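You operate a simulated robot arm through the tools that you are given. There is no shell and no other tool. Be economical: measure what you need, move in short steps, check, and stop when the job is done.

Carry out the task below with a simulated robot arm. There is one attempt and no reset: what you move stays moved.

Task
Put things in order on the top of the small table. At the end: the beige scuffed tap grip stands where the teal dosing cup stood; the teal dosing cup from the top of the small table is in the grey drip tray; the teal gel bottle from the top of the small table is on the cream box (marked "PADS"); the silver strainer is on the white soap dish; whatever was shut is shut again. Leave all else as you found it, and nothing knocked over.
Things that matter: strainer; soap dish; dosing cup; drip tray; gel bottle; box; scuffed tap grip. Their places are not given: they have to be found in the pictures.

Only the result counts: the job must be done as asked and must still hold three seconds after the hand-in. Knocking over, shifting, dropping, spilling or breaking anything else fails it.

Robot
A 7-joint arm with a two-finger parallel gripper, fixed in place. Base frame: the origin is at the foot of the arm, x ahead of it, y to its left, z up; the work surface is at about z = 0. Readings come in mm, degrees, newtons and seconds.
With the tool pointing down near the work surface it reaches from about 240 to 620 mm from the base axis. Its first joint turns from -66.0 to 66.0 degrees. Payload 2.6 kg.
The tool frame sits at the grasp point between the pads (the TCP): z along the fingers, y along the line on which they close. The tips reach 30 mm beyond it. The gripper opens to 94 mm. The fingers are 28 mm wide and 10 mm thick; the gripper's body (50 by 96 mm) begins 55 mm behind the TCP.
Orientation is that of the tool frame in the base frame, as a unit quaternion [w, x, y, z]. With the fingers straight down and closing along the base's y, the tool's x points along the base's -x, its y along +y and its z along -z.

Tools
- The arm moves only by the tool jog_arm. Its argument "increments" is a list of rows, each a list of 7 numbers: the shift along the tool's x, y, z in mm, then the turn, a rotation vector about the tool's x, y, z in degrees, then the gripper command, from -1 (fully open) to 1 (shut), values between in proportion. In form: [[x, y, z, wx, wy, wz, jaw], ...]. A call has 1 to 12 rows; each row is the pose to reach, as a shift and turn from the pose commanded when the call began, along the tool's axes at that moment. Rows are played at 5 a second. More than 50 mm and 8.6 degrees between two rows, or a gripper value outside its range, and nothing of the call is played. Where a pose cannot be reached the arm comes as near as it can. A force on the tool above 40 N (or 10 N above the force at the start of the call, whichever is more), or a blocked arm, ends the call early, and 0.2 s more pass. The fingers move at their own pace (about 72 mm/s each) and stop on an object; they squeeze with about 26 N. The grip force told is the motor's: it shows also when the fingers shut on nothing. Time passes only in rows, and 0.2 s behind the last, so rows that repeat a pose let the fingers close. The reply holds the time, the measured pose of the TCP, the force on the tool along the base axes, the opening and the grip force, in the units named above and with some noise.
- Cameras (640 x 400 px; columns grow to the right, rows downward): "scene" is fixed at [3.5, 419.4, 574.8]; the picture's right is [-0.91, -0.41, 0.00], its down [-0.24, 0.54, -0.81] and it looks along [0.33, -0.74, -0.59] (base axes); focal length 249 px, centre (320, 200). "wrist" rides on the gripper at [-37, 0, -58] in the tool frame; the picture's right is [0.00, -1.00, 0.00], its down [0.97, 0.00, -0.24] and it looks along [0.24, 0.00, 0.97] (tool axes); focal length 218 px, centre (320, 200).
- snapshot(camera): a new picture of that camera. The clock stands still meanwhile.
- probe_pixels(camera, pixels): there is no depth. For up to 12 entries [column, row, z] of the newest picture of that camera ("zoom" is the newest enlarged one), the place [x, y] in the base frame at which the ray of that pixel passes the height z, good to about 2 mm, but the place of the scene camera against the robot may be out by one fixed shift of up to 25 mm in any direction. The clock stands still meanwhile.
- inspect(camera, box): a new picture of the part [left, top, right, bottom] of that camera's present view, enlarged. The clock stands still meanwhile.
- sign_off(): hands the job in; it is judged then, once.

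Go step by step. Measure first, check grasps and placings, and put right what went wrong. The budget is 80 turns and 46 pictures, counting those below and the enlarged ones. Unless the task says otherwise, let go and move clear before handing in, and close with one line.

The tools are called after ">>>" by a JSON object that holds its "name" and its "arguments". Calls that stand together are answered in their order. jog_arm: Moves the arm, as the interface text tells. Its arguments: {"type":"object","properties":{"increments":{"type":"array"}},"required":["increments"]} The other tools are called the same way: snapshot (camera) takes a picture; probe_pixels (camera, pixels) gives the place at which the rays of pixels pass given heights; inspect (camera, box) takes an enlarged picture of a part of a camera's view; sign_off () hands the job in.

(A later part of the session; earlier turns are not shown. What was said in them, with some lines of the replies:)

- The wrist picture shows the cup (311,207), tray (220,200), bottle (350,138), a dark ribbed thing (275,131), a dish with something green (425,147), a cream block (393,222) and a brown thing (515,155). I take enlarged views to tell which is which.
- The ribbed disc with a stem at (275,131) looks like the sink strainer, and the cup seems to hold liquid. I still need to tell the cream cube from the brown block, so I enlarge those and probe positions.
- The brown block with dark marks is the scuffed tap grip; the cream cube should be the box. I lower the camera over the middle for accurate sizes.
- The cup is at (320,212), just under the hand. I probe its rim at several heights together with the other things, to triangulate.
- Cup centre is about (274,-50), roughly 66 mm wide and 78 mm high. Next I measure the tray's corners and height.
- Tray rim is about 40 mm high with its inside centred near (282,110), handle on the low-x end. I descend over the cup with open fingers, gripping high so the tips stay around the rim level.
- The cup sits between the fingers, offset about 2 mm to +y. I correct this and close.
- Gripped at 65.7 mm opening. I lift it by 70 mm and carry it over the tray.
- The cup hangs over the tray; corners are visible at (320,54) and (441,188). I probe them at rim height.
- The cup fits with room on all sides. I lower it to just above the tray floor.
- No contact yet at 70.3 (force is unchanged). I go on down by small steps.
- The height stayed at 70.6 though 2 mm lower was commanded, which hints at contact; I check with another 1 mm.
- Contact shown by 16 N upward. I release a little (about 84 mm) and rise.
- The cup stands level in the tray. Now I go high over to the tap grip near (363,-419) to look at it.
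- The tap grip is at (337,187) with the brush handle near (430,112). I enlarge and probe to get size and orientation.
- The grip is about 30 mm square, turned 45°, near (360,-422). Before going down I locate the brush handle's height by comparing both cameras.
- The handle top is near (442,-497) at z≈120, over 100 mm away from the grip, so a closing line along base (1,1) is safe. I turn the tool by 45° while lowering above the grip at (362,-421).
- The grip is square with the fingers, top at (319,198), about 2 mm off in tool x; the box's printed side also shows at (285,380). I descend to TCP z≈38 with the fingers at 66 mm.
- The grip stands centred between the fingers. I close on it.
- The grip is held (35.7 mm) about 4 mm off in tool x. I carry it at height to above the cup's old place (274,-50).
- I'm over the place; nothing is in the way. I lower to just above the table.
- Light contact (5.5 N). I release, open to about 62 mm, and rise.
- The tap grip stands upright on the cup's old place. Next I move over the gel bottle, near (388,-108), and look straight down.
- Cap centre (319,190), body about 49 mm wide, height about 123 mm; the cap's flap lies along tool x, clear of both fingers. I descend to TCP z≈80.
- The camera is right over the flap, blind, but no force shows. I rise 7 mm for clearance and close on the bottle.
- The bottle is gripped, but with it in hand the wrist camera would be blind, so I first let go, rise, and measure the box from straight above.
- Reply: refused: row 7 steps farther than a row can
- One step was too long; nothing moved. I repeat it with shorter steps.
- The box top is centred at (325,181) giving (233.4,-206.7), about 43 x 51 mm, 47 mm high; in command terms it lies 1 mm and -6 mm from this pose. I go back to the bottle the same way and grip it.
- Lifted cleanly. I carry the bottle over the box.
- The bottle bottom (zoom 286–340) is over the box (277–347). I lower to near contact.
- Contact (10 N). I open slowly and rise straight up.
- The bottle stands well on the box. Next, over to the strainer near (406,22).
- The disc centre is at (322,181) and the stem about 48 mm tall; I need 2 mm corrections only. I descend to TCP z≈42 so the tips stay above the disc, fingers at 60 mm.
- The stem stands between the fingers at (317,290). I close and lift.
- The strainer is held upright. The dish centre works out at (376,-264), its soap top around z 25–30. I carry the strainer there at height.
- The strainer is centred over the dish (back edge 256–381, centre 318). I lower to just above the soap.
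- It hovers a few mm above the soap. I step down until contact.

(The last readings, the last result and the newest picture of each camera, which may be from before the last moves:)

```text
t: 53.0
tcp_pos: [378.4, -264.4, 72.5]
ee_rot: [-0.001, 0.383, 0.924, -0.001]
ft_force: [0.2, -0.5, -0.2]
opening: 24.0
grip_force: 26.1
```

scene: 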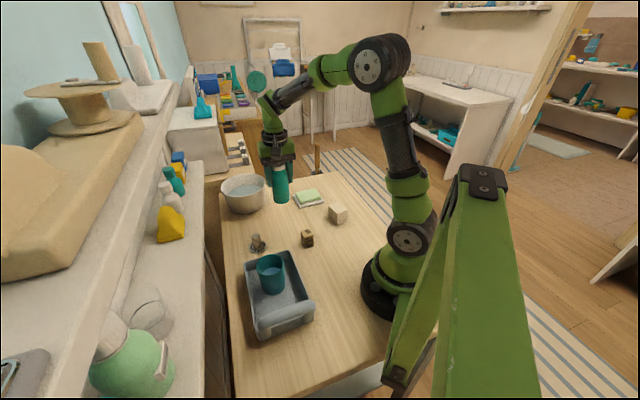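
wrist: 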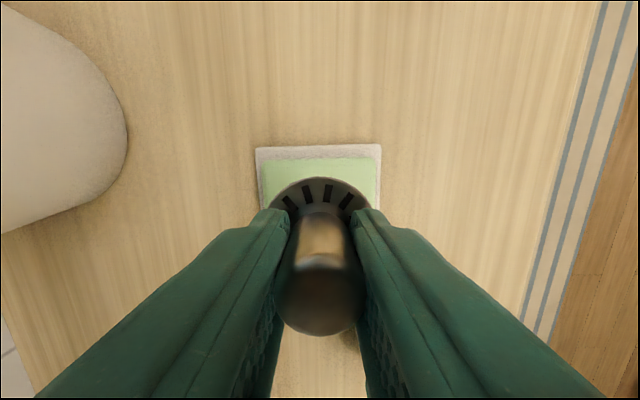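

>>> {"name": "jog_arm", "arguments": {"increments": [[0, 0, 1, 0, 0, 0, 1], [0, 0, 2, 0, 0, 0, 1], [0, 0, 2, 0, 0, 0, 1]]}}

```text
t: 53.8
tcp_pos: [377.4, -264.9, 71.5]
ee_rot: [0.001, 0.383, 0.924, 0.0]
ft_force: [0.4, -0.1, -1.2]
opening: 24.1
grip_force: 26.2
```

No contact yet at 71.5; two more small steps.

>>> {"name": "jog_arm", "arguments": {"increments": [[0, 0, 1, 0, 0, 0, 1], [0, 0, 2, 0, 0, 0, 1], [0, 0, 2, 0, 0, 0, 1]]}}

```text
t: 54.6
tcp_pos: [378.1, -265.8, 69.6]
ee_rot: [0.001, 0.383, 0.924, 0.0]
ft_force: [-0.8, 1.0, 6.8]
opening: 24.2
grip_force: 26.3
```

Contact at 6.8 N. I open to about 55 mm and rise straight up.

>>> {"name": "jog_arm", "arguments": {"increments": [[0, 0, 0, 0, 0, 0, 0.4], [0, 0, 0, 0, 0, 0, 0.1], [0, 0, 0, 0, 0, 0, -0.15], [0, 0, 0, 0, 0, 0, -0.15], [0, 0, -25, 0, 0, 0, -0.15], [0, 0, -65, 0, 0, 0, -0.15], [0, 0, -110, 0, 0, 0, -0.15], [0, 0, -155, 0, 0, 0, -0.15], [0, 0, -200, 0, 0, 0, -0.15], [0, 0, -200, 0, 0, 0, -0.15]]}}

>>> {"name": "snapshot", "arguments": {"camera": "wrist"}}

>>> {"name": "inspect", "arguments": {"camera": "scene", "box": [210, 140, 370, 350]}}

```text
t: 56.8
tcp_pos: [379.3, -265.1, 269.6]
ee_rot: [0.0, 0.383, 0.924, 0.0]
ft_force: [-0.3, -0.2, -0.8]
opening: 54.3
grip_force: 0.0
```

```text
6 pictures are left
```

wrist: 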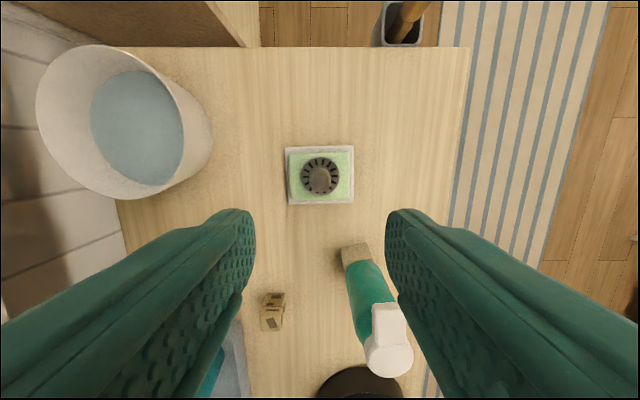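

```text
1.90 times, centred on (290, 245) of scene
```

zoom: 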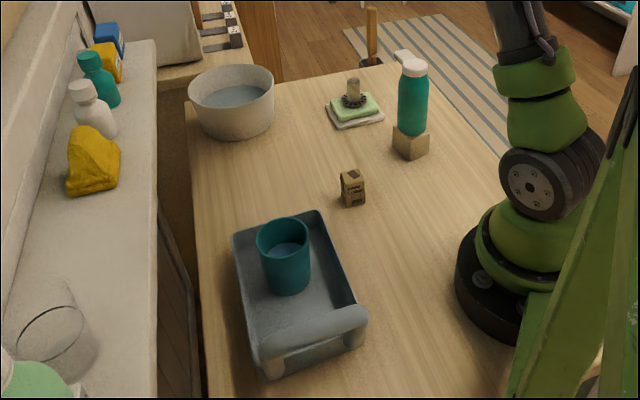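

All four things stand where asked: the strainer on the dish (320,177), the bottle on the box, the grip on the cup's old place and the cup in the tray. The hand is clear, so I hand in.

>>> {"name": "sign_off", "arguments": {}}

```text
The job is handed in.
```

The job is handed in: the cup is in the tray, the tap grip stands in the cup's old place, the bottle is on the PADS box, and the strainer is on the soap dish, resting on top of the green soap, which I left where it was. I opened nothing, so there was nothing to shut again, and the last pictures show nothing knocked over.
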